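You operate a simulated robot arm through the tools that you are given. There is no shell and no other tool. Be economical: measure what you need, move in short steps, check, and stop when the job is done.

The job below is to be done with a simulated two-armed robot. You get a single attempt, and the scene is never put back.

Task
Carry the green box with both arms and set it on the top of the yellow cart.

The check looks at the end state, three seconds after you hand in, the way a careful person would. Anything else that was tipped, shoved, dropped, spilled or broken makes it a failure.

Robot
Two 6-joint arms with three-finger grippers on one trunk, on a base that drives. Base frame: it is fixed to the floor where the robot stands at the start and does not move with it; the origin is under the middle of the robot, x ahead of it, y to its left, z up; the surface under the hand at the start is at about z = 800. Readings come in mm, degrees, newtons and seconds.
The left shoulder is at the start at [40, 147, 1357], the right one opposite. With the tool pointing down near the work surface each hand reaches from about 300 to 520 mm from the robot's upright axis, wherever it stands, measured 20 degrees to its own side. Places, roughly: green box (37x26x13 cm) [500, 0, 800]; top of the yellow cart [-2600, 1500, 800]. Payload 2.69 kg a hand.
Tool frame (each hand has its own): the origin (TCP) lies between the finger pads and is the grasp point; the fingertips stand 29 mm ahead of it; z points along the fingers, y is the line along which they close. The gripper opens to 120 mm. The gripper's body begins 78 mm behind the TCP.
Orientation is that of the tool frame in the base frame, as [roll, pitch, yaw] about the fixed x, y, z axes, in that order (R = Rz(yaw) Ry(pitch) Rx(roll)). With the fingers straight down and closing along the base's y, the tool's x points along the base's -x, its y along +y and its z along -z.

Tools
- The arms move only by the tool apply_moves. It takes "left_motion", "right_motion" or both (then of equal length, played together; a hand with none holds still); each is text: rows parted by semicolons, each of 6 numbers parted by spaces: the shift along the tool's x, y, z in m, then the turn, a rotation vector about the tool's x, y, z in degrees. In form: tx ty tz ax ay az; .... A call has 1 to 10 rows; each row is the pose to reach, as a shift and turn from the pose commanded when the call began, along the tool's axes at that moment. "left_jaw" and "right_jaw" are, for a hand that has rows, the gripper command, from -1 (fully open) to 1 (shut), values between in proportion, set as the call begins (left out, the last holds). Rows are played at 5 a second. More than 50 mm and 8.6 degrees between two rows, or a gripper value outside its range, and nothing of the call is played. Where a pose cannot be reached the arm comes as near as it can. A force on the tool above 40 N (or 10 N above the force at the start of the call, whichever is more), or a blocked arm, ends the call early, and 0.2 s more pass. Each finger halts on what it meets, pressing with about 28 N; the grip force reading is that of the motor and also rises with nothing between the fingers. The clock runs only during rows and for 0.2 s after the last one: add rows that repeat a pose to give the fingers time. The reply holds the time, the measured pose of the TCP, the force on the tool along the base axes, the opening and the grip force, in the units named above and with some noise, with the torque about the TCP (base axes, N m) and any sound that the robot's microphone picked up.
- Cameras (640 x 400 px; columns grow to the right, rows downward): "scene" is now at [91.2, 3.2, 1555.3]; the picture's right is [0.05, -1.00, 0.00], its down [-0.85, -0.04, -0.52] and it looks along [0.52, 0.02, -0.85] (base axes); focal length 284 px, centre (320, 200). "left" rides on the left gripper at [63, 0, -104] in its tool frame; the picture's right is [0.00, 1.00, 0.00], its down [-0.83, 0.00, -0.56] and it looks along [-0.56, 0.00, 0.83] (tool axes); focal length 275 px, centre (320, 200). "right" rides on the right gripper at [63, 0, -104] in its tool frame; the picture's right is [0.00, 1.00, 0.00], its down [-0.83, 0.00, -0.56] and it looks along [-0.56, 0.00, 0.83] (tool axes); focal length 275 px, centre (320, 200). There is no depth. A picture from a camera that has moved, and an enlarged one, comes with that camera's place and axes in the base frame and with its lens.
- grab_frame(camera): a new picture of that camera. No time passes.
- move_column(by): slides the trunk up (or, below 0, down) by that many mm; the arms and the scene camera ride with it, the base frame stays. It gives what a move gives, with no picture.
- base_move(legs): drives the robot by 1 to 6 legs, each [ahead, turn to the left] in mm and degrees, along the robot's own axes; the way and the turn of a leg run together, so that a leg with both is an arc; at most 1500 mm and 180 degrees a leg. The arms and the cameras ride along, it lands a little off, and it stops where it bumps. It gives what a move gives.
- pan_tilt(pan, tilt): turns the head with the scene camera to pan (to the left, within 86 degrees either way) and tilt (down, from -29 to 69), counted from straight ahead of the robot. It gives what a move gives.
- inspect(camera, box): a new picture of the part [left, top, right, bottom] of that camera's present view, enlarged. No time passes.
- finish_job(): hands the job in; it is judged then, once.

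Go step by step. Nothing tells you exact positions but the pictures and the camera data: compare them with the known pose of the tool, close in by small moves and look again before you grip or let go. The budget is 120 turns and 88 pictures, counting those below and the enlarged ones. Unless the task says otherwise, let go and move clear before handing in, and close with one line.

The tools are called after "Call:" as a command line: name --argument value ..., lists and objects as JSON in quotes. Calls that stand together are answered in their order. apply_moves: Moves the arms, as the interface text tells. Its arguments: {"type":"object","properties":{"left_motion":{"type":"string"},"left_jaw":{"type":"number"},"right_motion":{"type":"string"},"right_jaw":{"type":"number"}},"required":[]} The other tools are called the same way: move_column (by) slides the trunk up or down; base_move (legs) drives the base; pan_tilt (pan, tilt) turns the head that bears the scene camera; grab_frame (camera) takes a picture; inspect (camera, box) takes an enlarged picture of a part of a camera's view; finish_job () hands the job in.

At the start:

```text
t: 0.0
left_eef_pos: [465.9, 214.0, 985.1]
left_tool_rot: [180.0, 0.1, 179.7]
left_contact_force: [0.5, 0.6, 0.6]
left_torque: [0.03, -0.04, 0.01]
left_gripper_width: 120.0
left_grip_force: 0.0
right_eef_pos: [531.2, -109.9, 1089.5]
right_tool_rot: [180.0, -0.1, 179.8]
right_contact_force: [-0.1, -1.0, -0.7]
right_torque: [-0.01, 0.0, -0.01]
right_gripper_width: 119.7
right_grip_force: 0.0
trunk travel left (down, up): [-483.0, 14.0]
robot x, y, heading: [4.1, -1.2, -0.1]
head pan, tilt: [2.7, 58.6]
```

scene: 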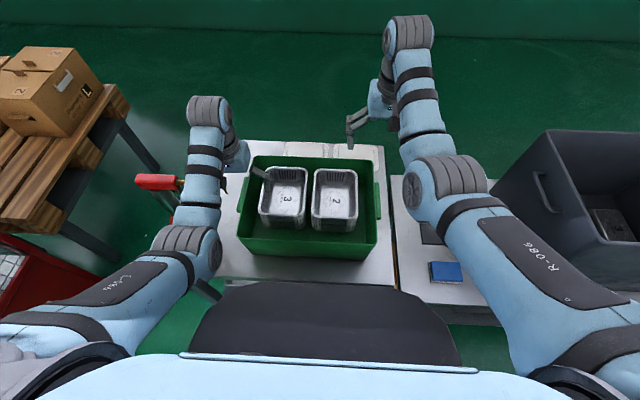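
right: 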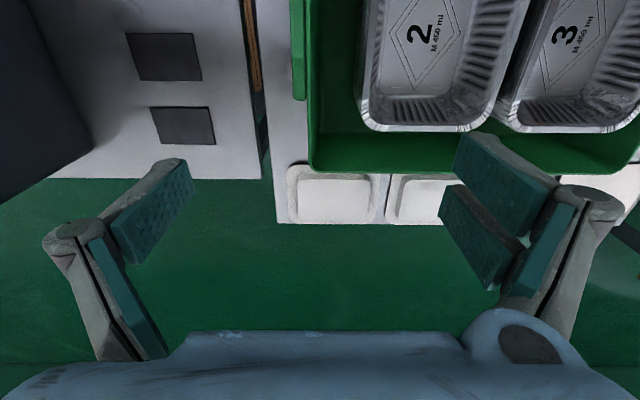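
left: 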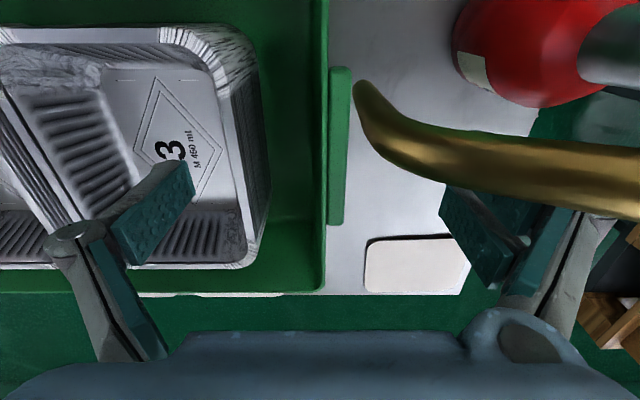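

I see an open green box holding two foil trays, with ledge handles on its left and right sides, and a red object with a brass spout near the left hand. I'll look closer before moving.

Call:
inspect --camera "scene" --box '[120, 80, 440, 300]'

Call:
pan_tilt --pan 0 --tilt 40

Call:
grab_frame --camera "scene"

```text
1.82 times, centred on (280, 190) of scene
camera zoom: at [91.2, 3.2, 1555.3], right [0.05, -1.0, 0.0], down [-0.85, -0.04, -0.52], along [0.52, 0.02, -0.85], focal length 517 px, centre (393, 218)
```

zoom: 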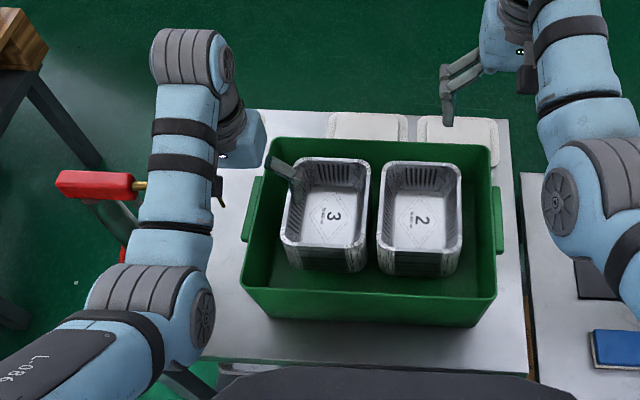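

```text
t: 0.8
left_eef_pos: [467.0, 214.4, 984.5]
left_tool_rot: [179.9, 0.0, 179.6]
left_contact_force: [0.4, -0.1, -0.4]
left_torque: [0.02, 0.02, -0.01]
left_gripper_width: 119.7
left_grip_force: 0.0
right_eef_pos: [531.1, -109.9, 1089.7]
right_tool_rot: [180.0, 0.1, 179.8]
right_contact_force: [-0.3, 0.5, 0.3]
right_torque: [0.04, 0.03, -0.01]
right_gripper_width: 119.8
right_grip_force: 0.1
trunk travel left (down, up): [-483.0, 14.0]
robot x, y, heading: [-1.4, 1.2, 0.2]
head pan, tilt: [0.0, 40.0]
```

```text
83 pictures are left
camera scene: at [108.0, 0.0, 1580.3], right [0.0, -1.0, 0.0], down [-0.64, 0.0, -0.77], along [0.77, 0.0, -0.64], focal length 284 px, centre (320, 200)
```

scene: 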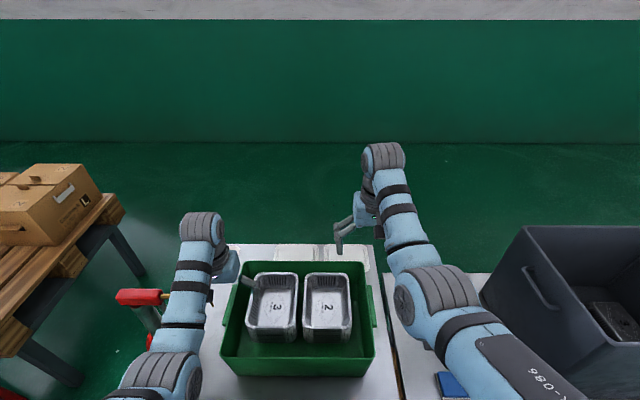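

The brass rod passes just behind the left fingers (nearer the robot), around z≈1000. I'll ease the left hand a little forward and straight up, then look.

Call:
apply_moves --left_motion "-0.01 0 0 0 0 0; -0.015 0 -0.02 0 0 0; -0.015 0 -0.05 0 0 0; -0.015 0 -0.08 0 0 0; -0.015 0 -0.11 0 0 0; -0.015 0 -0.14 0 0 0"

Call:
grab_frame --camera "left"

Call:
grab_frame --camera "scene"

```text
t: 2.2
left_eef_pos: [539.5, 212.9, 1098.5]
left_tool_rot: [-179.9, 0.0, 179.7]
left_contact_force: [-0.1, 0.3, 0.3]
left_torque: [-0.04, 0.02, 0.01]
left_gripper_width: 120.1
left_grip_force: 0.0
left hand out of reach, approached as far as the arm can: row 3, 4, 5, 6
right_eef_pos: [531.0, -110.4, 1090.0]
right_tool_rot: [180.0, 0.0, 179.7]
right_contact_force: [-1.0, -0.3, -0.1]
right_torque: [0.01, 0.04, -0.01]
right_gripper_width: 120.1
right_grip_force: 0.1
trunk travel left (down, up): [-483.0, 14.0]
robot x, y, heading: [-1.1, 1.9, -0.2]
head pan, tilt: [0.0, 40.0]
```

```text
82 pictures are left
camera left: at [476.4, 214.1, 1203.2], right [0.01, 1.0, 0.0], down [0.83, -0.01, 0.56], along [0.56, -0.01, -0.83], focal length 275 px, centre (320, 200)
```

left: 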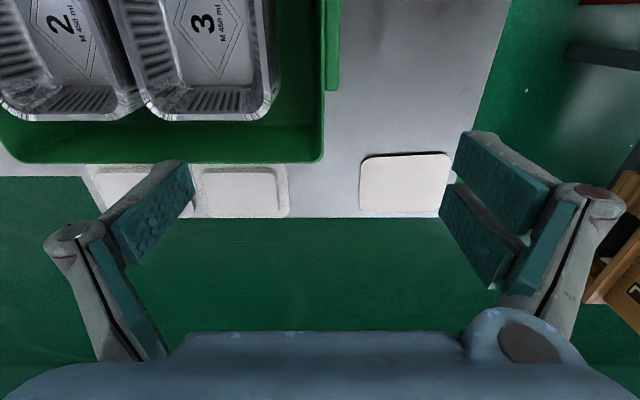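

```text
81 pictures are left
camera scene: at [108.0, -0.4, 1580.3], right [0.0, -1.0, 0.0], down [-0.64, 0.0, -0.77], along [0.77, 0.0, -0.64], focal length 284 px, centre (320, 200)
```

scene: 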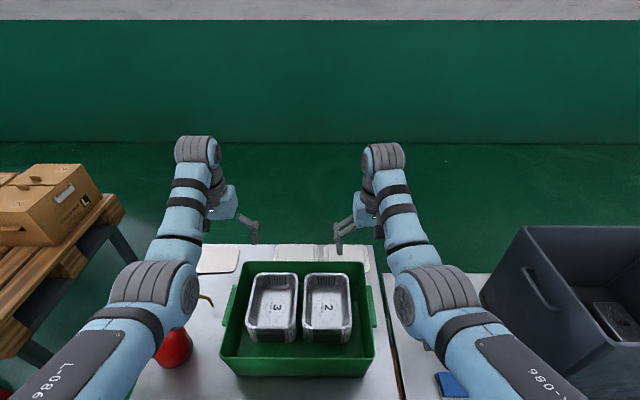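

The red thing is a pot with a brass spout standing on the table left of the box, right where the left hand must work. I'll zoom in on it.

Call:
inspect --camera "scene" --box '[80, 230, 240, 400]'

Call:
pan_tilt --pan 25 --tilt 60

Call:
grab_frame --camera "scene"

```text
2.35 times, centred on (160, 315) of scene
camera zoom: at [108.0, -0.4, 1580.3], right [0.0, -1.0, 0.0], down [-0.64, 0.0, -0.77], along [0.77, 0.0, -0.64], focal length 669 px, centre (696, -71)
```

zoom: 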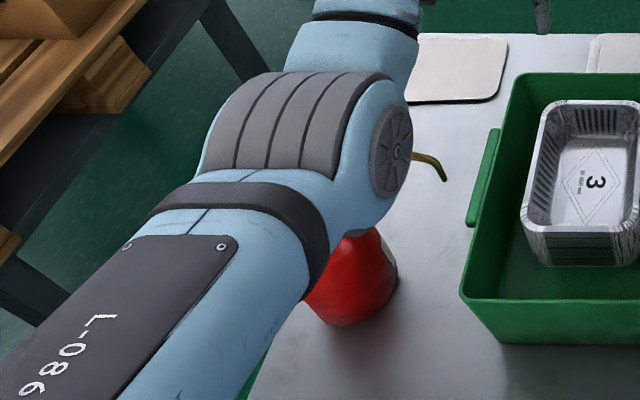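

```text
t: 3.1
left_eef_pos: [539.4, 214.6, 1098.8]
left_tool_rot: [-179.9, 0.0, 179.8]
left_contact_force: [-0.4, -0.1, -0.4]
left_torque: [0.01, 0.0, -0.01]
left_gripper_width: 119.8
left_grip_force: 0.1
right_eef_pos: [530.6, -109.9, 1089.8]
right_tool_rot: [180.0, -0.1, 179.8]
right_contact_force: [-0.5, 0.1, 0.0]
right_torque: [-0.04, 0.0, 0.02]
right_gripper_width: 120.2
right_grip_force: 0.0
trunk travel left (down, up): [-483.0, 14.0]
robot x, y, heading: [-3.0, -1.8, -0.1]
head pan, tilt: [25.0, 60.0]
```

```text
79 pictures are left
camera scene: at [83.4, 28.2, 1553.6], right [0.42, -0.91, 0.0], down [-0.79, -0.37, -0.5], along [0.45, 0.21, -0.87], focal length 284 px, centre (320, 200)
```

scene: 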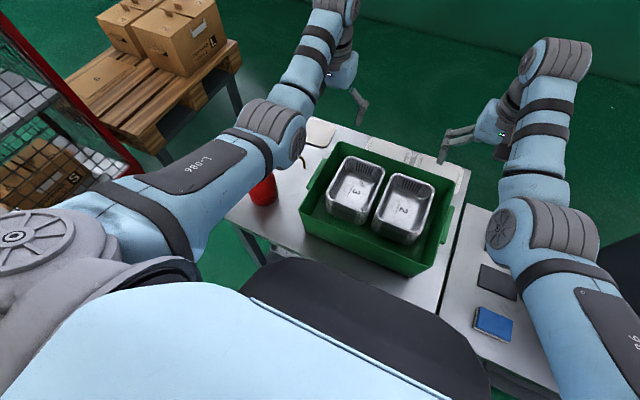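

The pot sits around (390, 335) with its spout reaching towards the left handle, so I need a good look at it. I'll yaw the left hand so that its camera looks left over the pot and the box handle.

Call:
apply_moves --left_motion "0 -0.006 0 0 0 -8.5; 0 -0.012 0 0 0 -17; 0 -0.018 0 0 0 -25.5; 0 -0.024 0 0 0 -34; 0 -0.03 0 0 0 -42.5; 0 -0.036 0 0 0 -51; 0 -0.042 0 0 0 -59.5; 0 -0.048 0 0 0 -68; 0 -0.054 0 0 0 -76.5; 0 -0.06 0 0 0 -85"

Call:
grab_frame --camera "left"

```text
t: 5.3
left_eef_pos: [535.8, 153.5, 1097.8]
left_tool_rot: [-180.0, 0.0, -95.1]
left_contact_force: [-0.1, -0.3, -0.6]
left_torque: [0.01, 0.0, 0.03]
left_gripper_width: 119.9
left_grip_force: 0.1
right_eef_pos: [530.0, -110.9, 1089.6]
right_tool_rot: [-179.9, 0.0, 179.8]
right_contact_force: [-0.8, -0.5, -0.2]
right_torque: [-0.01, 0.01, -0.03]
right_gripper_width: 120.0
right_grip_force: 0.0
trunk travel left (down, up): [-483.0, 14.0]
robot x, y, heading: [-2.4, -2.8, -0.2]
head pan, tilt: [25.0, 60.0]
```

```text
78 pictures are left
camera left: at [530.5, 91.1, 1201.3], right [-1.0, 0.09, 0.0], down [0.08, 0.83, 0.56], along [0.05, 0.55, -0.83], focal length 275 px, centre (320, 200)
```

left: 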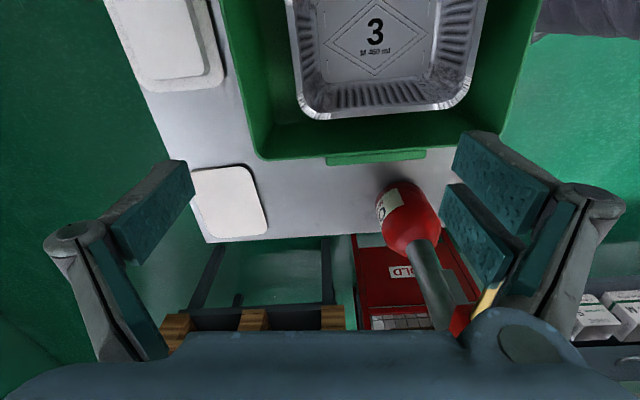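

I'll zoom on the red bottle-like object to understand its shape.

Call:
inspect --camera "left" --box '[320, 120, 540, 350]'

Call:
apply_moves --left_motion "0 0.05 0 0 0 0; 0.03 0.09 0 0 0 0; 0.05 0.12 -0.02 0 0 0"

Call:
grab_frame --camera "left"

```text
1.74 times, centred on (430, 235) of left
camera zoom: at [530.5, 91.1, 1201.3], right [-1.0, 0.09, 0.0], down [0.08, 0.83, 0.56], along [0.05, 0.55, -0.83], focal length 479 px, centre (129, 139)
```

zoom: 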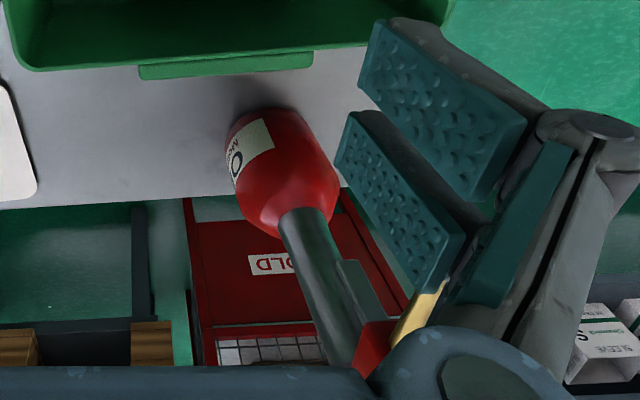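

```text
t: 6.1
left_eef_pos: [498.1, 93.0, 1053.2]
left_tool_rot: [-179.9, 0.1, -95.2]
left_contact_force: [0.5, -0.3, -0.4]
left_torque: [-0.02, 0.02, -0.01]
left_gripper_width: 120.0
left_grip_force: 0.1
left hand out of reach, approached as far as the arm can: row 1, 2, 3
right_eef_pos: [530.7, -111.0, 1089.2]
right_tool_rot: [180.0, 0.1, 179.9]
right_contact_force: [-0.3, 0.3, 0.7]
right_torque: [0.02, 0.0, 0.0]
right_gripper_width: 120.2
right_grip_force: 0.0
trunk travel left (down, up): [-483.0, 14.0]
robot x, y, heading: [-1.0, 0.0, 0.1]
head pan, tilt: [25.0, 60.0]
```

```text
76 pictures are left
camera left: at [491.4, 30.6, 1157.1], right [-1.0, 0.1, 0.0], down [0.08, 0.83, 0.56], along [0.05, 0.55, -0.83], focal length 275 px, centre (320, 200)
```

left: 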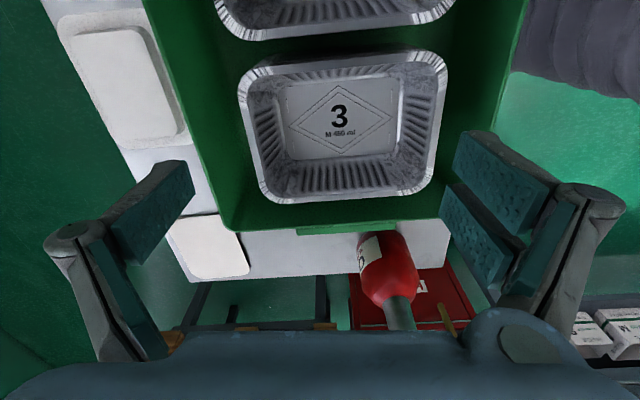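

The bottle's spout tip triangulates to about (418, 223, 1028), so the left hand must descend on the handle ahead of it, at x≈500 with the camera side turned forward. Next I look at the right handle from the side with the right camera.

Call:
apply_moves --right_motion "0 -0.012 0 0 0 -8.5; 0 -0.024 0.005 0 0 -17; 0 -0.036 0.01 0 0 -25.5; 0 -0.048 0.015 0 0 -34; 0 -0.06 0.02 0 0 -42.5; 0 -0.072 0.025 0 0 -51; 0 -0.084 0.03 0 0 -59.5; 0 -0.096 0.035 0 0 -68; 0 -0.108 0.04 0 0 -76.5; 0 -0.12 0.045 0 0 -85"

Call:
grab_frame --camera "right"

```text
t: 8.3
left_eef_pos: [498.6, 95.1, 1053.3]
left_tool_rot: [-180.0, 0.1, -95.3]
left_contact_force: [1.2, -0.1, -0.4]
left_torque: [0.01, 0.01, 0.0]
left_gripper_width: 120.0
left_grip_force: 0.1
right_eef_pos: [531.3, -231.4, 1044.5]
right_tool_rot: [-180.0, -0.1, -95.0]
right_contact_force: [-0.1, -0.3, -0.4]
right_torque: [0.02, 0.0, 0.0]
right_gripper_width: 120.1
right_grip_force: 0.2
trunk travel left (down, up): [-483.0, 14.0]
robot x, y, heading: [-2.7, -2.3, 0.2]
head pan, tilt: [25.0, 60.0]
```

```text
75 pictures are left
camera right: at [525.5, -294.5, 1147.2], right [-1.0, 0.08, 0.0], down [0.07, 0.83, 0.56], along [0.05, 0.55, -0.83], focal length 275 px, centre (320, 200)
```

right: 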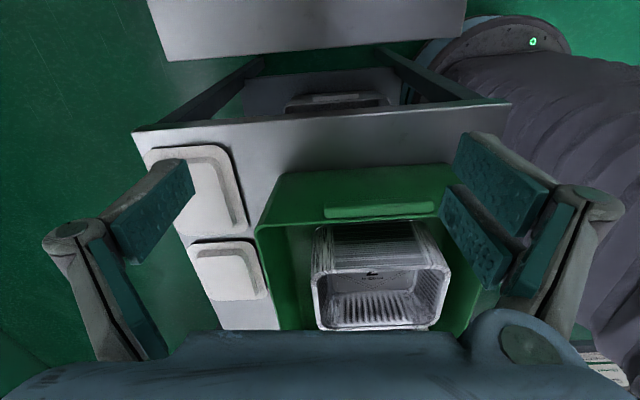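

Call:
inspect --camera "right" --box '[240, 150, 480, 300]'

Call:
inspect --camera "right" --box '[300, 180, 460, 270]'

```text
2.67 times, centred on (360, 225) of right
camera zoom: at [525.5, -294.5, 1147.2], right [-1.0, 0.08, 0.0], down [0.07, 0.83, 0.56], along [0.05, 0.55, -0.83], focal length 734 px, centre (213, 133)
```

zoom: 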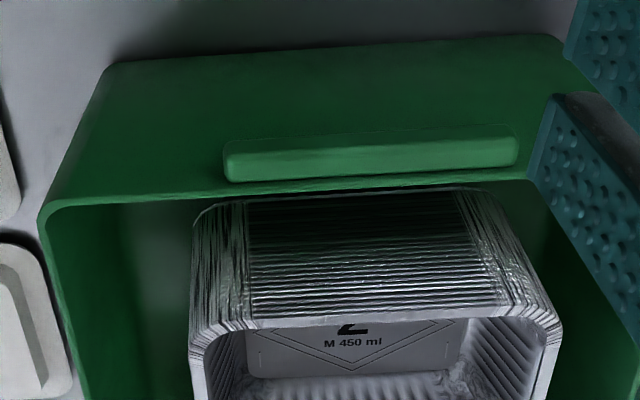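

```text
4.00 times, centred on (380, 225) of right
camera zoom: at [525.5, -294.5, 1147.2], right [-1.0, 0.08, 0.0], down [0.07, 0.83, 0.56], along [0.05, 0.55, -0.83], focal length 1101 px, centre (80, 100)
```

zoom: 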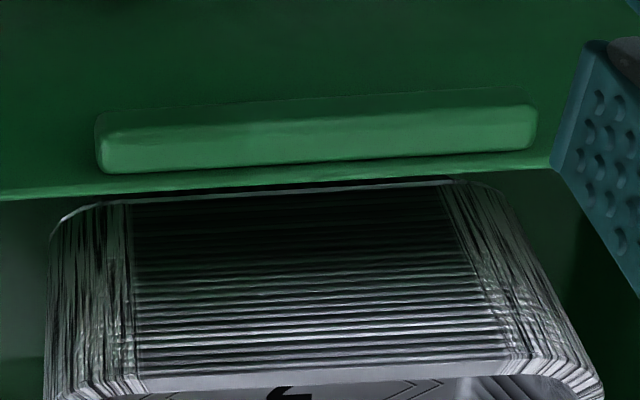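

The handle is a solid bar just under the rim (z≈912–925), and the tray stacks leave about 40 mm inside each wall. I'll turn the left hand to yaw 0 (camera ahead) and the right back to 180, both staying high.

Call:
apply_moves --left_motion "-0.004 0 0 0 0 -8.5; -0.008 0 0 0 0 -17; -0.012 0 0 0 0 -25.5; -0.016 0 0 0 0 -34; -0.02 0 0 0 0 -42.5; -0.024 0 0 0 0 -51; -0.028 0 0 0 0 -59.5; -0.032 0 0 0 0 -68; -0.036 0 0 0 0 -76.5; -0.04 0 0 0 0 -85" --right_motion "-0.006 0.004 0 0 0 8.5; -0.012 0.008 0 0 0 17; -0.018 0.012 0 0 0 25.5; -0.024 0.016 0 0 0 34; -0.03 0.02 0 0 0 42.5; -0.036 0.024 0 0 0 51; -0.042 0.028 0 0 0 59.5; -0.048 0.032 0 0 0 68; -0.054 0.036 0 0 0 76.5; -0.06 0.04 0 0 0 85"

Call:
grab_frame --camera "left"

Call:
grab_frame --camera "right"

```text
t: 10.5
left_eef_pos: [506.1, 149.3, 1045.1]
left_tool_rot: [-179.8, -0.2, -11.2]
left_contact_force: [0.5, 0.2, -0.7]
left_torque: [-0.03, 0.04, 0.0]
left_gripper_width: 119.8
left_grip_force: 0.1
left hand out of reach, approached as far as the arm can: row 4, 5, 6, 7, 8, 9, 10
right_eef_pos: [503.3, -165.6, 1039.5]
right_tool_rot: [-179.9, 0.0, 179.7]
right_contact_force: [-0.5, 0.7, 0.0]
right_torque: [0.0, -0.05, 0.01]
right_gripper_width: 119.8
right_grip_force: 0.1
right hand out of reach, approached as far as the arm can: row 8, 9, 10
trunk travel left (down, up): [-483.0, 14.0]
robot x, y, heading: [-1.0, 1.7, -0.0]
head pan, tilt: [25.0, 60.0]
```

```text
72 pictures are left
camera left: at [566.2, 137.4, 1149.6], right [-0.2, -0.98, 0.0], down [-0.82, 0.16, 0.55], along [-0.54, 0.11, -0.83], focal length 275 px, centre (320, 200)
```

left: 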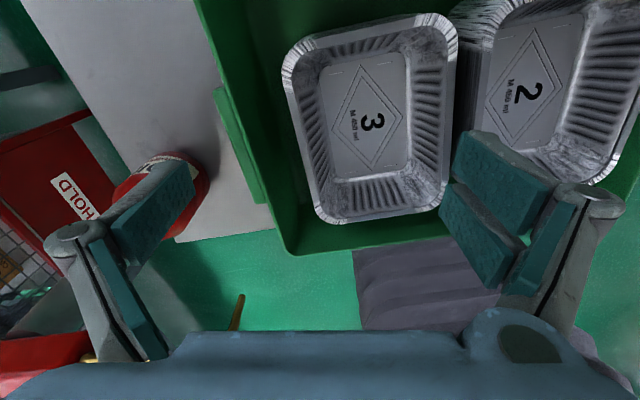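

```text
71 pictures are left
camera right: at [440.6, -165.9, 1142.1], right [0.0, 1.0, 0.0], down [0.83, 0.0, 0.56], along [0.56, 0.0, -0.83], focal length 275 px, centre (320, 200)
```

right: 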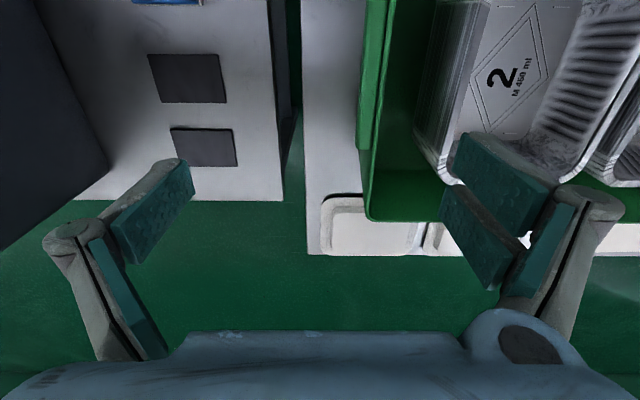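

Spout tip confirmed at (419, 223, 1029), clear of the planned left-hand line at x=490. I'll narrow the jaws to about 50 mm and bring both hands over the wall-plus-handle lines, at z≈1010.

Call:
apply_moves --left_motion "-0.008 -0.018 0.005 0 0 -3; -0.015 -0.035 0.015 0 0 -6; -0.023 -0.052 0.025 0 0 -9; -0.030 -0.0695 0.035 0 0 -11.2; -0.030 -0.0695 0.035 0 0 -11.2" --right_motion "0.003 0.01 0.005 0 0 0; 0.006 0.02 0.015 0 0 0; 0.009 0.03 0.025 0 0 0; 0.013 0.04 0.03 0 0 0; 0.013 0.04 0.03 0 0 0" --left_jaw 0.167 --right_jaw 0.167

Call:
grab_frame --camera "left"

Call:
grab_frame --camera "right"

```text
t: 11.7
left_eef_pos: [494.5, 223.0, 1023.6]
left_tool_rot: [-179.2, 0.1, -6.8]
left_contact_force: [-0.4, 0.0, 0.1]
left_torque: [0.0, 0.01, 0.0]
left_gripper_width: 50.0
left_grip_force: 0.1
left hand out of reach, approached as far as the arm can: row 1, 2, 3, 4, 5
right_eef_pos: [490.1, -127.1, 1008.0]
right_tool_rot: [-179.9, 0.0, 179.8]
right_contact_force: [-0.2, 0.5, 0.2]
right_torque: [-0.01, -0.04, 0.02]
right_gripper_width: 50.1
right_grip_force: 0.1
trunk travel left (down, up): [-483.0, 14.0]
robot x, y, heading: [0.2, -1.8, 0.0]
head pan, tilt: [25.0, 60.0]
```

```text
70 pictures are left
camera left: at [556.2, 213.1, 1127.6], right [-0.12, -0.99, -0.01], down [-0.83, 0.09, 0.56], along [-0.55, 0.08, -0.83], focal length 275 px, centre (320, 200)
```

left: 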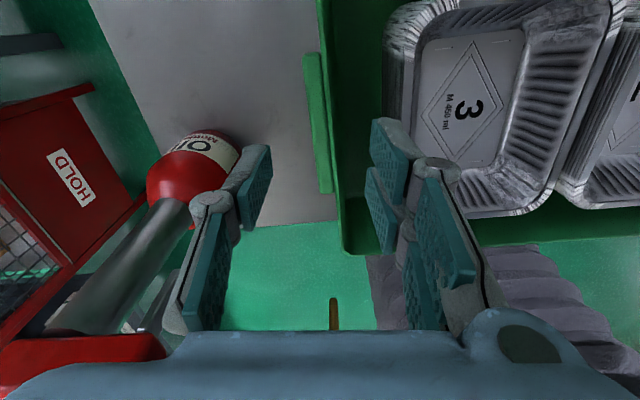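

```text
69 pictures are left
camera right: at [427.7, -126.7, 1111.0], right [0.0, 1.0, 0.0], down [0.83, 0.0, 0.56], along [0.56, 0.0, -0.83], focal length 275 px, centre (320, 200)
```

right: 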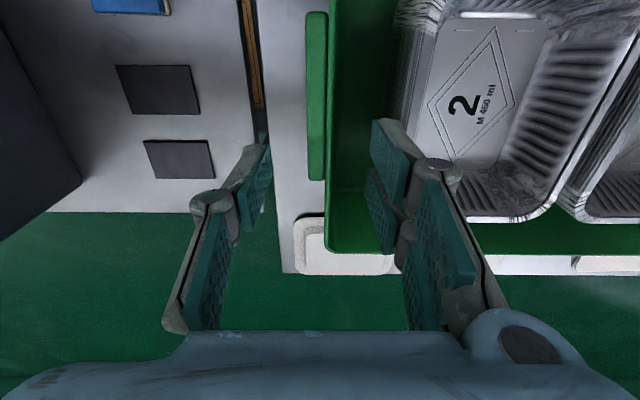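

Both hands are lined up with their handles. I descend to z≈960 and bring the left yaw closer to zero.

Call:
apply_moves --left_motion "-0.001 0 0.02 0 0 -2; -0.002 0 0.04 0 0 -4; -0.003 0 0.063 0 0 -6.8; -0.003 0 0.063 0 0 -6.8" --right_motion "0 0.001 0.015 0 0 0; 0 0.001 0.03 0 0 0; 0 0.001 0.048 0 0 0; 0 0.001 0.048 0 0 0"

Call:
grab_frame --camera "left"

```text
t: 12.7
left_eef_pos: [506.5, 267.7, 955.8]
left_tool_rot: [-179.8, 0.3, -3.2]
left_contact_force: [0.0, 0.1, 0.1]
left_torque: [0.0, -0.03, -0.01]
left_gripper_width: 49.6
left_grip_force: 0.0
left hand out of reach, approached as far as the arm can: row 1, 2, 3, 4
right_eef_pos: [490.4, -124.6, 960.2]
right_tool_rot: [-179.8, 0.0, 179.8]
right_contact_force: [0.0, -0.3, -0.7]
right_torque: [-0.03, 0.0, 0.03]
right_gripper_width: 49.9
right_grip_force: 0.1
trunk travel left (down, up): [-483.0, 14.0]
robot x, y, heading: [-0.2, 1.9, 0.0]
head pan, tilt: [25.0, 60.0]
```

```text
68 pictures are left
camera left: at [569.5, 264.3, 1059.5], right [-0.06, -1.0, 0.0], down [-0.83, 0.05, 0.56], along [-0.56, 0.04, -0.83], focal length 275 px, centre (320, 200)
```

left: 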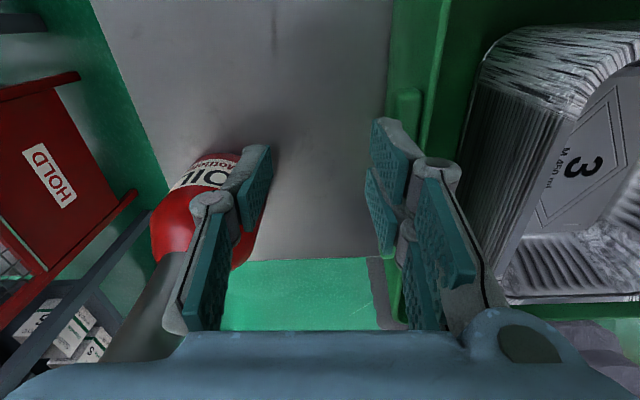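

The left wrist's yaw is limited here and the solver drifted, so a small sideways shift of the robot to the right will give a better arm angle. First I raise both hands well clear.

Call:
apply_moves --left_motion "0.008 0 -0.03 0 0 0; 0.016 0 -0.06 0 0 0; 0.024 0 -0.09 0 0 0; 0.032 0 -0.12 0 0 0; 0.045 0 -0.15 0 0 0; 0.06 0 -0.18 0 0 0; 0.06 0 -0.18 0 0 0" --right_motion "-0.008 0 -0.03 0 0 0; -0.016 0 -0.06 0 0 0; -0.024 0 -0.09 0 0 0; -0.032 0 -0.12 0 0 0; -0.045 0 -0.15 0 0 0; -0.06 0 -0.18 0 0 0; -0.06 0 -0.18 0 0 0"

Call:
grab_frame --camera "left"

```text
t: 14.3
left_eef_pos: [566.4, 266.3, 1139.1]
left_tool_rot: [-179.8, 0.4, -3.3]
left_contact_force: [0.5, -0.1, 0.6]
left_torque: [0.03, 0.0, 0.04]
left_gripper_width: 50.0
left_grip_force: 0.2
right_eef_pos: [550.7, -126.6, 1142.4]
right_tool_rot: [180.0, 0.0, 179.8]
right_contact_force: [-0.3, -0.6, 0.0]
right_torque: [-0.01, -0.02, 0.01]
right_gripper_width: 49.9
right_grip_force: 0.0
trunk travel left (down, up): [-483.0, 14.0]
robot x, y, heading: [-2.4, 0.1, 0.0]
head pan, tilt: [25.0, 60.0]
```

```text
67 pictures are left
camera left: at [629.2, 261.5, 1242.2], right [-0.06, -1.0, 0.0], down [-0.83, 0.05, 0.56], along [-0.56, 0.04, -0.83], focal length 275 px, centre (320, 200)
```

left: 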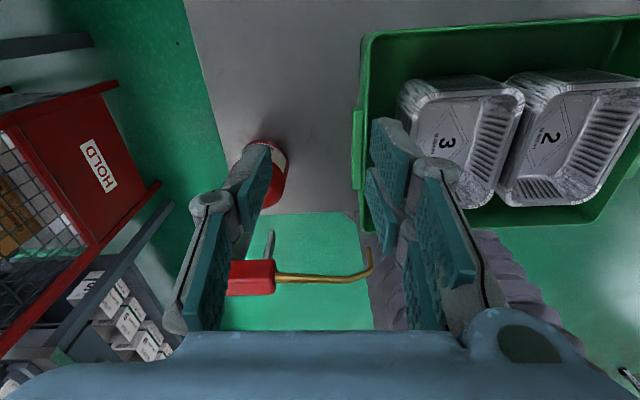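

The oil can is intact and I see its head and spout clearly. Before driving I check the surroundings on both sides.

Call:
pan_tilt --pan 86 --tilt 35

Call:
grab_frame --camera "scene"

Call:
pan_tilt --pan -86 --tilt 35

Call:
grab_frame --camera "scene"

```text
t: 15.6
left_eef_pos: [566.6, 265.0, 1137.5]
left_tool_rot: [-179.8, 0.3, -3.4]
left_contact_force: [-0.9, -1.2, 0.2]
left_torque: [0.04, -0.01, 0.0]
left_gripper_width: 49.9
left_grip_force: 0.0
right_eef_pos: [552.9, -125.9, 1142.5]
right_tool_rot: [179.9, 0.1, 179.8]
right_contact_force: [-0.1, -0.4, -1.0]
right_torque: [0.0, -0.02, 0.02]
right_gripper_width: 50.2
right_grip_force: 0.1
trunk travel left (down, up): [-483.0, 14.0]
robot x, y, heading: [-0.1, -0.7, 0.1]
head pan, tilt: [85.9, 35.0]
```

```text
66 pictures are left
camera scene: at [29.3, 87.8, 1587.9], right [1.0, -0.07, 0.0], down [-0.04, -0.57, -0.82], along [0.06, 0.82, -0.57], focal length 284 px, centre (320, 200)
```

scene: 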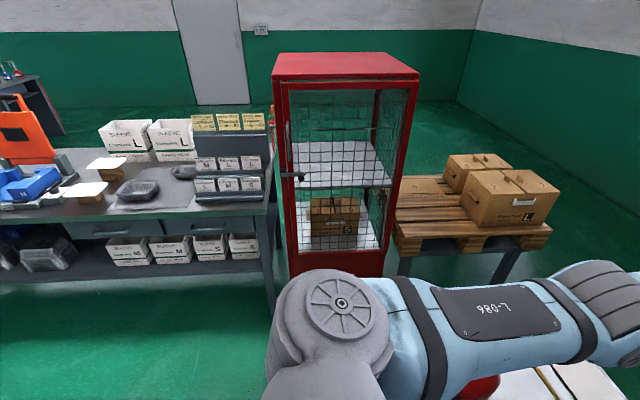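

```text
t: 18.2
left_eef_pos: [565.9, 265.8, 1138.0]
left_tool_rot: [-179.8, 0.3, -3.3]
left_contact_force: [0.1, 0.6, 0.0]
left_torque: [0.0, -0.01, -0.02]
left_gripper_width: 50.0
left_grip_force: 0.0
right_eef_pos: [550.5, -124.8, 1141.4]
right_tool_rot: [180.0, 0.1, 179.8]
right_contact_force: [0.6, -1.0, -0.2]
right_torque: [-0.04, 0.01, 0.02]
right_gripper_width: 50.0
right_grip_force: 0.0
trunk travel left (down, up): [-483.0, 14.0]
robot x, y, heading: [-0.6, 1.2, -0.2]
head pan, tilt: [-85.9, 35.0]
```

```text
65 pictures are left
camera scene: at [29.3, -87.8, 1587.9], right [-1.0, -0.07, 0.0], down [-0.04, 0.57, -0.82], along [0.06, -0.82, -0.57], focal length 284 px, centre (320, 200)
```

scene: 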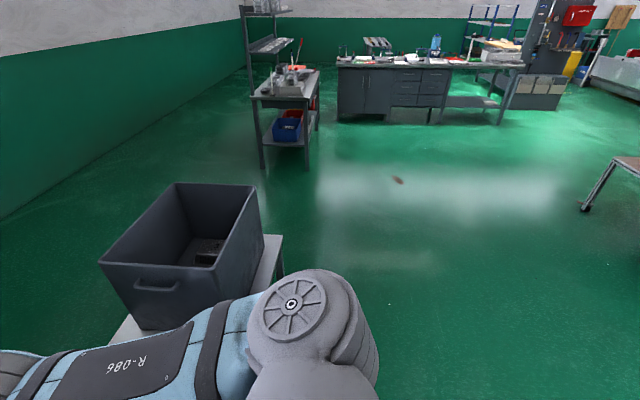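

Space behind and to the right looks open. I back off, sidestep about 80 mm to the right with a small turn, and check the pose before coming forward.

Call:
base_move --legs '[[-150, 0], [0, 10], [-460, 0], [0, -10]]'

Call:
pan_tilt --pan 10 --tilt 35

Call:
grab_frame --camera "scene"

```text
t: 23.4
left_eef_pos: [-51.1, 187.4, 1136.6]
left_tool_rot: [-179.9, 0.3, -3.1]
left_contact_force: [0.7, -0.2, -0.7]
left_torque: [-0.03, 0.0, 0.0]
left_gripper_width: 49.8
left_grip_force: 0.2
right_eef_pos: [-66.6, -204.3, 1141.1]
right_tool_rot: [-179.8, 0.0, -180.0]
right_contact_force: [0.4, 0.7, 0.5]
right_torque: [0.01, -0.02, -0.03]
right_gripper_width: 50.0
right_grip_force: 0.1
trunk travel left (down, up): [-483.0, 14.0]
robot x, y, heading: [-619.1, -83.1, 0.4]
head pan, tilt: [-85.9, 35.0]
```

```text
t: 25.1
left_eef_pos: [-52.0, 183.3, 1139.7]
left_tool_rot: [-179.7, 0.5, -3.0]
left_contact_force: [0.2, 0.1, 0.4]
left_torque: [0.0, 0.0, -0.01]
left_gripper_width: 50.0
left_grip_force: 0.0
right_eef_pos: [-67.4, -208.6, 1141.1]
right_tool_rot: [180.0, 0.0, 180.0]
right_contact_force: [0.6, 0.1, -0.1]
right_torque: [-0.02, 0.01, -0.02]
right_gripper_width: 49.8
right_grip_force: 0.1
trunk travel left (down, up): [-483.0, 14.0]
robot x, y, heading: [-615.1, -81.5, -0.0]
head pan, tilt: [10.0, 35.0]
```

```text
64 pictures are left
camera scene: at [-508.0, -68.2, 1587.9], right [0.18, -0.98, 0.0], down [-0.56, -0.1, -0.82], along [0.81, 0.14, -0.57], focal length 284 px, centre (320, 200)
```

scene: 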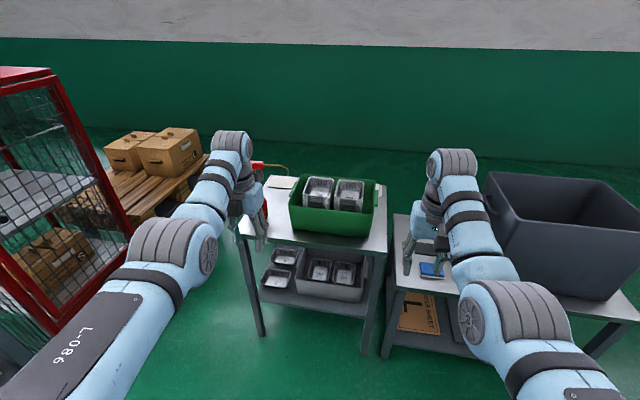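

The sidestep landed at y≈−82. I drive back forward to x≈−3, hands still high.

Call:
base_move --legs '[[610, 0]]'

Call:
grab_frame --camera "left"

```text
t: 28.6
left_eef_pos: [564.6, 186.2, 1138.4]
left_tool_rot: [-179.7, 0.3, -2.9]
left_contact_force: [-0.4, -0.4, 0.4]
left_torque: [-0.02, -0.04, -0.04]
left_gripper_width: 50.0
left_grip_force: 0.1
right_eef_pos: [551.1, -205.2, 1142.8]
right_tool_rot: [-180.0, 0.1, 179.9]
right_contact_force: [-1.3, 0.4, -0.4]
right_torque: [-0.01, 0.0, 0.01]
right_gripper_width: 49.9
right_grip_force: 0.0
trunk travel left (down, up): [-483.0, 14.0]
robot x, y, heading: [-2.3, -80.6, 0.2]
head pan, tilt: [10.0, 35.0]
```

```text
63 pictures are left
camera left: at [628.1, 182.6, 1242.9], right [-0.06, -1.0, 0.0], down [-0.83, 0.05, 0.56], along [-0.56, 0.04, -0.83], focal length 275 px, centre (320, 200)
```

left: 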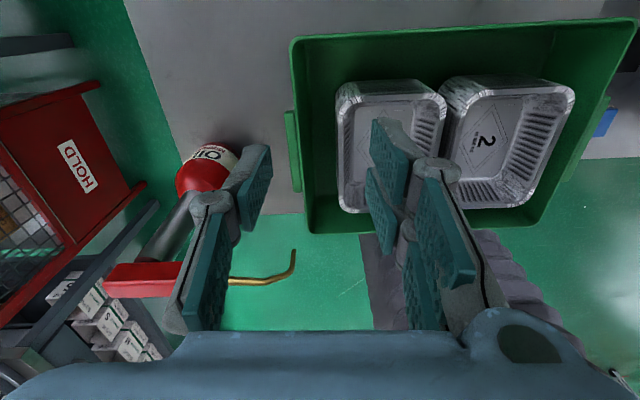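

Spout still at (418, 225). Now I bring both hands down to z≈1040 over the handles.

Call:
apply_moves --left_motion "-0.010 -0.007 0.02 0 0 -0.6; -0.020 -0.014 0.04 0 0 -1.2; -0.032 -0.021 0.06 0 0 -1.8; -0.045 -0.028 0.08 0 0 -2.4; -0.057 -0.034 0.098 0 0 -2.9; -0.057 -0.034 0.098 0 0 -2.9" --right_motion "0.01 0.016 0.02 0 0 0; 0.02 0.032 0.04 0 0 0; 0.03 0.048 0.06 0 0 0; 0.04 0.064 0.08 0 0 0; 0.051 0.079 0.1 0 0 0; 0.051 0.079 0.1 0 0 0"

```text
t: 30.0
left_eef_pos: [512.6, 223.7, 1037.6]
left_tool_rot: [-179.7, 0.6, -0.6]
left_contact_force: [0.5, 0.1, 0.5]
left_torque: [0.0, 0.02, -0.02]
left_gripper_width: 50.1
left_grip_force: 0.2
right_eef_pos: [503.4, -123.7, 1042.0]
right_tool_rot: [180.0, -0.1, -180.0]
right_contact_force: [0.2, 0.2, 0.3]
right_torque: [-0.01, -0.01, 0.0]
right_gripper_width: 49.9
right_grip_force: 0.1
trunk travel left (down, up): [-483.0, 14.0]
robot x, y, heading: [2.2, -78.8, -0.1]
head pan, tilt: [10.0, 35.0]
```

The left yaw is now reachable. Continue down to z≈965 at x≈490.

Call:
apply_moves --left_motion "-0.006 0 0.018 0 0 0; -0.012 0 0.036 0 0 0; -0.018 0 0.054 0 0 0; -0.022 0 0.072 0 0 0; -0.022 0 0.072 0 0 0" --right_motion "0.003 0 0.018 0 0 0; 0.006 -0.001 0.036 0 0 0; 0.01 -0.002 0.054 0 0 0; 0.013 -0.002 0.077 0 0 0; 0.013 -0.002 0.077 0 0 0"

Call:
grab_frame --camera "left"

Call:
grab_frame --camera "right"

Call:
pan_tilt --pan 10 --tilt 60

Call:
grab_frame --camera "scene"

```text
t: 31.2
left_eef_pos: [493.1, 228.1, 966.5]
left_tool_rot: [-179.7, 0.5, -0.6]
left_contact_force: [-0.4, 0.3, -0.8]
left_torque: [0.04, 0.02, 0.0]
left_gripper_width: 50.1
left_grip_force: 0.0
left hand out of reach, approached as far as the arm can: row 1, 2, 3, 4, 5
right_eef_pos: [489.5, -128.6, 965.4]
right_tool_rot: [-179.9, 0.0, 179.9]
right_contact_force: [0.1, 0.4, -0.1]
right_torque: [-0.02, -0.01, 0.04]
right_gripper_width: 49.9
right_grip_force: 0.0
trunk travel left (down, up): [-483.0, 14.0]
robot x, y, heading: [3.2, -83.2, 0.3]
head pan, tilt: [10.0, 35.0]
```

```text
62 pictures are left
camera left: at [555.9, 227.2, 1070.9], right [-0.02, -1.0, 0.0], down [-0.83, 0.01, 0.56], along [-0.56, 0.01, -0.83], focal length 275 px, centre (320, 200)
```

left: 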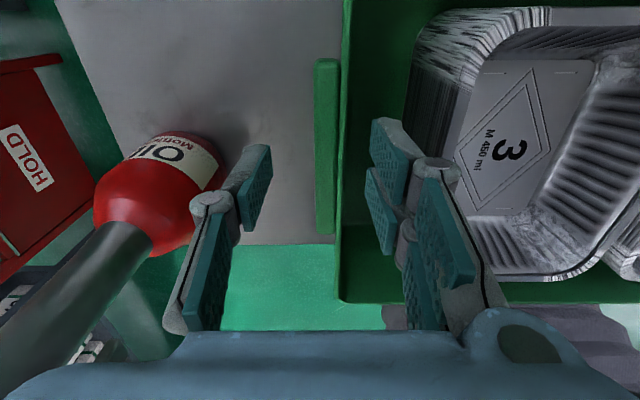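

```text
61 pictures are left
camera right: at [425.7, -129.3, 1067.6], right [0.0, 1.0, 0.0], down [0.83, 0.0, 0.56], along [0.56, 0.0, -0.83], focal length 275 px, centre (320, 200)
```

right: 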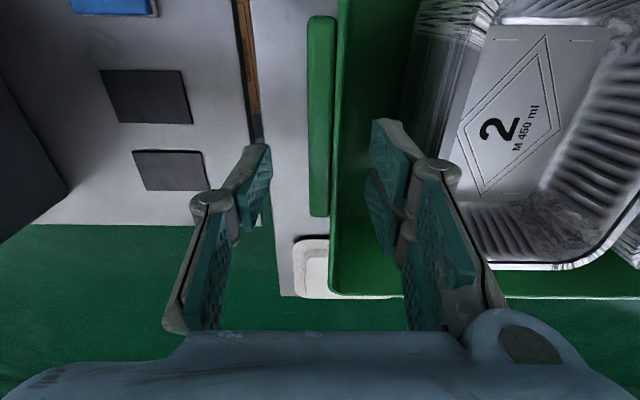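

```text
t: 32.1
left_eef_pos: [492.8, 228.8, 968.6]
left_tool_rot: [-179.8, 0.6, -0.7]
left_contact_force: [0.1, -0.6, 0.0]
left_torque: [0.03, -0.01, 0.03]
left_gripper_width: 49.6
left_grip_force: 0.0
right_eef_pos: [487.7, -128.3, 963.6]
right_tool_rot: [-180.0, 0.0, -180.0]
right_contact_force: [0.5, -0.1, -0.2]
right_torque: [0.05, 0.01, 0.03]
right_gripper_width: 50.1
right_grip_force: 0.0
trunk travel left (down, up): [-483.0, 14.0]
robot x, y, heading: [2.5, -86.3, 0.2]
head pan, tilt: [10.0, 60.0]
```

```text
60 pictures are left
camera scene: at [90.3, -69.5, 1553.7], right [0.18, -0.98, 0.0], down [-0.85, -0.15, -0.5], along [0.49, 0.09, -0.87], focal length 284 px, centre (320, 200)
```

scene: 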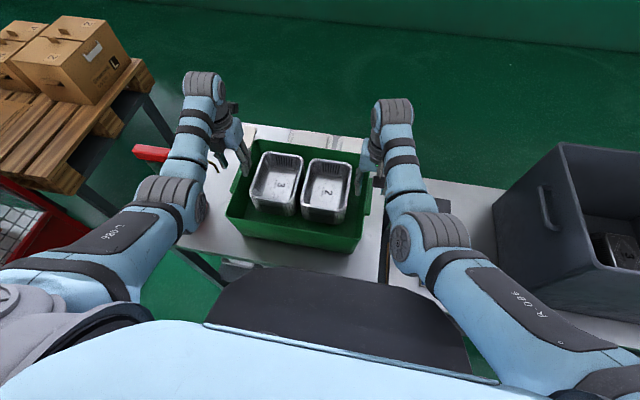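

Alignment is good: the right is centred and the left needs about 5 mm toward the box. I lower both to about z=935 and check again.

Call:
apply_moves --left_motion "0 0.006 0.0 0 0 0.8; 0 0.006 0.012 0 0 0.8; 0 0.006 0.024 0 0 0.8; 0 0.006 0.033 0 0 0.8; 0 0.006 0.033 0 0 0.8" --right_motion "0 0.0 0.0 0 0 0; 0 0 0.01 0 0 0; 0 0 0.02 0 0 0; 0 0 0.029 0 0 0; 0 0 0.029 0 0 0"

Call:
grab_frame --camera "left"

Call:
grab_frame --camera "right"

```text
t: 33.3
left_eef_pos: [492.9, 222.1, 935.5]
left_tool_rot: [-179.8, 0.4, -0.9]
left_contact_force: [0.4, -0.2, -0.9]
left_torque: [-0.02, 0.0, 0.01]
left_gripper_width: 50.0
left_grip_force: 0.0
right_eef_pos: [488.6, -127.2, 936.5]
right_tool_rot: [-179.9, 0.0, 180.0]
right_contact_force: [-0.6, -0.1, -0.6]
right_torque: [-0.04, 0.0, 0.03]
right_gripper_width: 49.8
right_grip_force: 0.1
trunk travel left (down, up): [-483.0, 14.0]
robot x, y, heading: [3.7, -79.9, 0.2]
head pan, tilt: [10.0, 60.0]
```

```text
59 pictures are left
camera left: at [556.3, 220.9, 1038.5], right [-0.02, -1.0, 0.0], down [-0.83, 0.01, 0.56], along [-0.56, 0.02, -0.83], focal length 275 px, centre (320, 200)
```

left: 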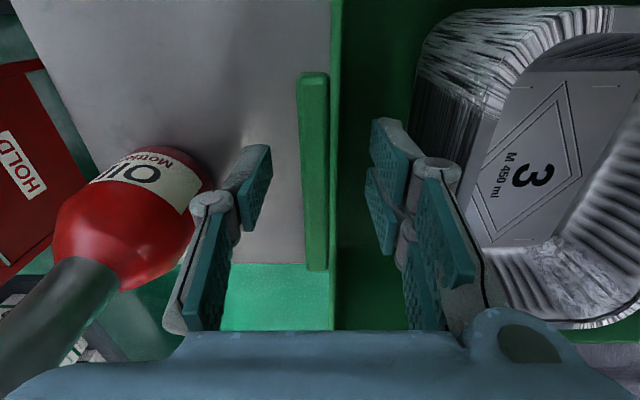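

```text
58 pictures are left
camera right: at [425.3, -128.4, 1038.8], right [-0.01, 1.0, 0.0], down [0.83, 0.0, 0.56], along [0.56, 0.0, -0.83], focal length 275 px, centre (320, 200)
```

right: 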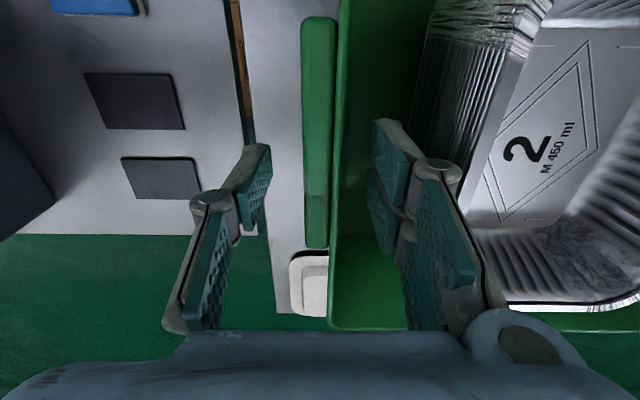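

Both fingers straddle the wall and handle neatly. Lower the last 28 mm.

Call:
apply_moves --left_motion "0 0 0.01 0 0 0; 0 0 0.02 0 0 0; 0 0 0.028 0 0 0; 0 0 0.028 0 0 0" --right_motion "0 0 0.01 0 0 0; 0 0 0.02 0 0 0; 0 0 0.028 0 0 0; 0 0 0.028 0 0 0"

Call:
grab_frame --camera "left"

Call:
grab_frame --camera "right"

Call:
inspect --camera "scene" --box '[120, 60, 420, 270]'

```text
t: 34.3
left_eef_pos: [491.5, 222.2, 907.5]
left_tool_rot: [-179.9, 0.4, -1.0]
left_contact_force: [-0.6, -0.3, -0.9]
left_torque: [0.0, 0.02, 0.02]
left_gripper_width: 49.6
left_grip_force: 0.1
right_eef_pos: [487.9, -127.5, 906.4]
right_tool_rot: [-180.0, 0.0, 180.0]
right_contact_force: [0.2, -0.9, 1.0]
right_torque: [-0.03, -0.01, -0.01]
right_gripper_width: 49.8
right_grip_force: 0.0
trunk travel left (down, up): [-483.0, 14.0]
robot x, y, heading: [1.3, -79.9, 0.1]
head pan, tilt: [10.0, 60.0]
```

```text
57 pictures are left
camera left: at [555.2, 220.1, 1010.4], right [-0.02, -1.0, 0.0], down [-0.83, 0.02, 0.56], along [-0.56, 0.02, -0.83], focal length 275 px, centre (320, 200)
```

left: 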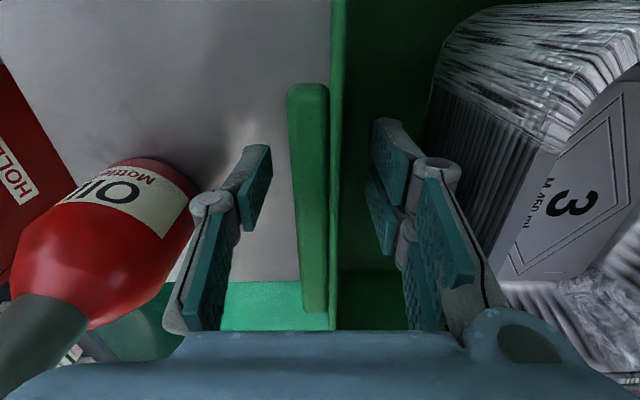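

```text
56 pictures are left
camera right: at [426.1, -128.5, 1009.8], right [-0.01, 1.0, 0.0], down [0.83, 0.0, 0.56], along [0.56, 0.0, -0.83], focal length 275 px, centre (320, 200)
```

right: 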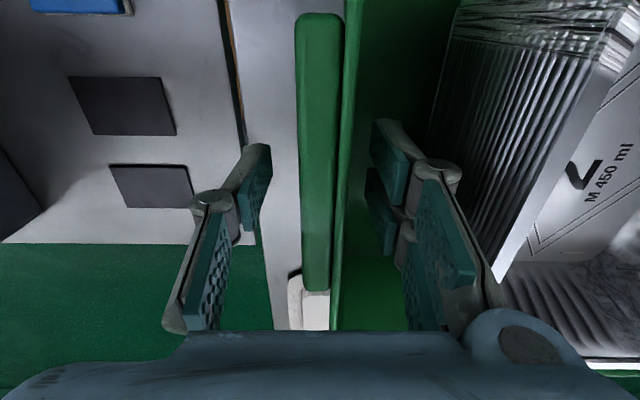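

```text
1.90 times, centred on (270, 165) of scene
camera zoom: at [90.2, -69.5, 1553.6], right [0.18, -0.98, 0.0], down [-0.85, -0.15, -0.5], along [0.49, 0.09, -0.87], focal length 542 px, centre (415, 267)
```

zoom: 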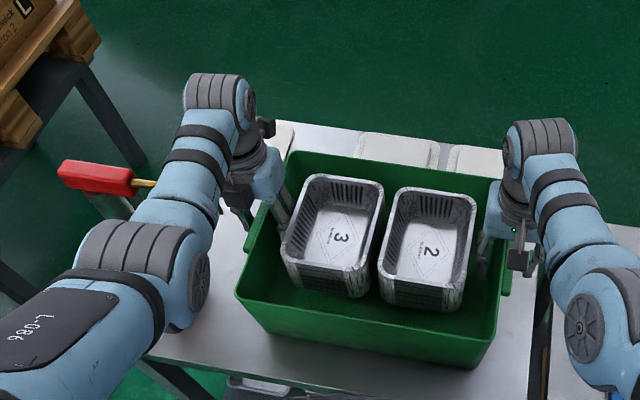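

Small 2.5 mm centring tweak, then I close both grippers together.

Call:
apply_moves --left_motion "0 -0.0025 -0.003 0 0 0; 0 -0.0025 -0.003 0 0 0" --right_motion "0 0.0025 -0.003 0 0 0; 0 0.0025 -0.003 0 0 0"

Call:
apply_moves --left_motion "0 0 0 0 0 0; 0 0 0 0 0 0; 0 0 0 0 0 0; 0 0 0 0 0 0; 0 0 0 0 0 0" --right_motion "0 0 0 0 0 0; 0 0 0 0 0 0; 0 0 0 0 0 0; 0 0 0 0 0 0; 0 0 0 0 0 0" --left_jaw 1 --right_jaw 1

Call:
grab_frame --camera "left"

Call:
grab_frame --camera "right"

```text
t: 34.9
left_eef_pos: [492.8, 224.5, 910.2]
left_tool_rot: [-179.8, 0.5, -0.9]
left_contact_force: [0.4, 0.7, 0.9]
left_torque: [-0.02, 0.03, -0.01]
left_gripper_width: 50.0
left_grip_force: 0.0
right_eef_pos: [488.4, -124.0, 910.7]
right_tool_rot: [-180.0, 0.0, 180.0]
right_contact_force: [-0.4, 0.5, -0.2]
right_torque: [-0.04, 0.01, 0.03]
right_gripper_width: 50.1
right_grip_force: 0.0
trunk travel left (down, up): [-483.0, 14.0]
robot x, y, heading: [-1.7, -78.9, 0.3]
head pan, tilt: [10.0, 60.0]
```

```text
t: 36.1
left_eef_pos: [492.1, 221.7, 911.3]
left_tool_rot: [179.9, 0.4, -0.9]
left_contact_force: [-2.0, -28.4, 0.5]
left_torque: [-1.1, 0.22, 0.61]
left_gripper_width: 19.4
left_grip_force: 28.7
right_eef_pos: [487.0, -123.6, 910.9]
right_tool_rot: [179.8, 0.1, -179.8]
right_contact_force: [0.3, 28.6, 0.4]
right_torque: [1.09, -0.17, -0.68]
right_gripper_width: 19.3
right_grip_force: 28.0
trunk travel left (down, up): [-483.0, 14.0]
robot x, y, heading: [2.5, -82.4, 0.1]
head pan, tilt: [10.0, 60.0]
```

```text
54 pictures are left
camera left: at [555.7, 221.3, 1013.9], right [-0.02, -1.0, 0.0], down [-0.83, 0.02, 0.56], along [-0.56, 0.01, -0.83], focal length 275 px, centre (320, 200)
```

left: 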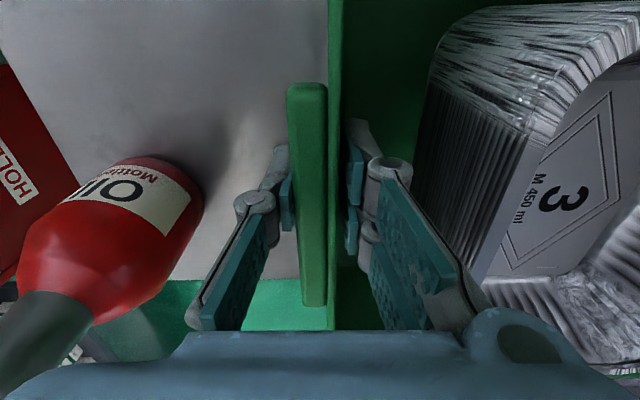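

```text
53 pictures are left
camera right: at [426.0, -124.9, 1013.0], right [-0.01, 1.0, 0.0], down [0.83, 0.0, 0.56], along [0.56, 0.01, -0.83], focal length 275 px, centre (320, 200)
```

right: 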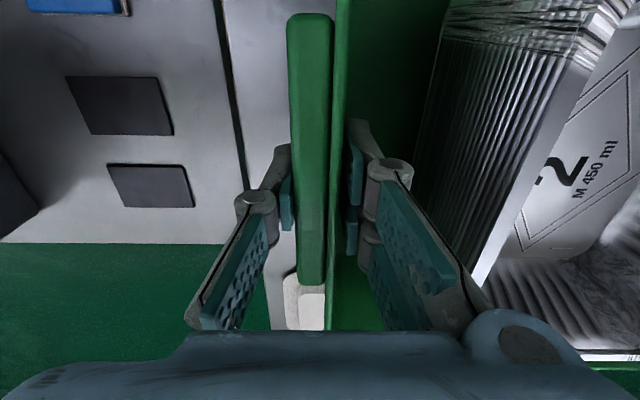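

Both grips hold at 19.4 mm, but each hand is pulled inward with 28 N. I relieve that with small inward shifts.

Call:
apply_moves --left_motion "0 0.0015 0 0 0 0; 0 0.003 0 0 0 0; 0 0.003 0 0 0 0" --right_motion "0 0.0015 0 0 0 0; 0 0.003 0 0 0 0; 0 0.003 0 0 0 0"

```text
t: 36.9
left_eef_pos: [491.8, 223.2, 909.8]
left_tool_rot: [-179.5, 0.5, -0.9]
left_contact_force: [0.4, -8.6, 1.3]
left_torque: [-1.03, 0.4, 0.59]
left_gripper_width: 19.5
left_grip_force: 27.4
right_eef_pos: [489.2, -122.0, 910.0]
right_tool_rot: [-179.8, 0.0, 180.0]
right_contact_force: [0.5, 10.3, 1.2]
right_torque: [0.99, 0.62, -0.39]
right_gripper_width: 19.4
right_grip_force: 28.3
trunk travel left (down, up): [-483.0, 14.0]
robot x, y, heading: [1.5, -81.1, 0.4]
head pan, tilt: [10.0, 60.0]
```

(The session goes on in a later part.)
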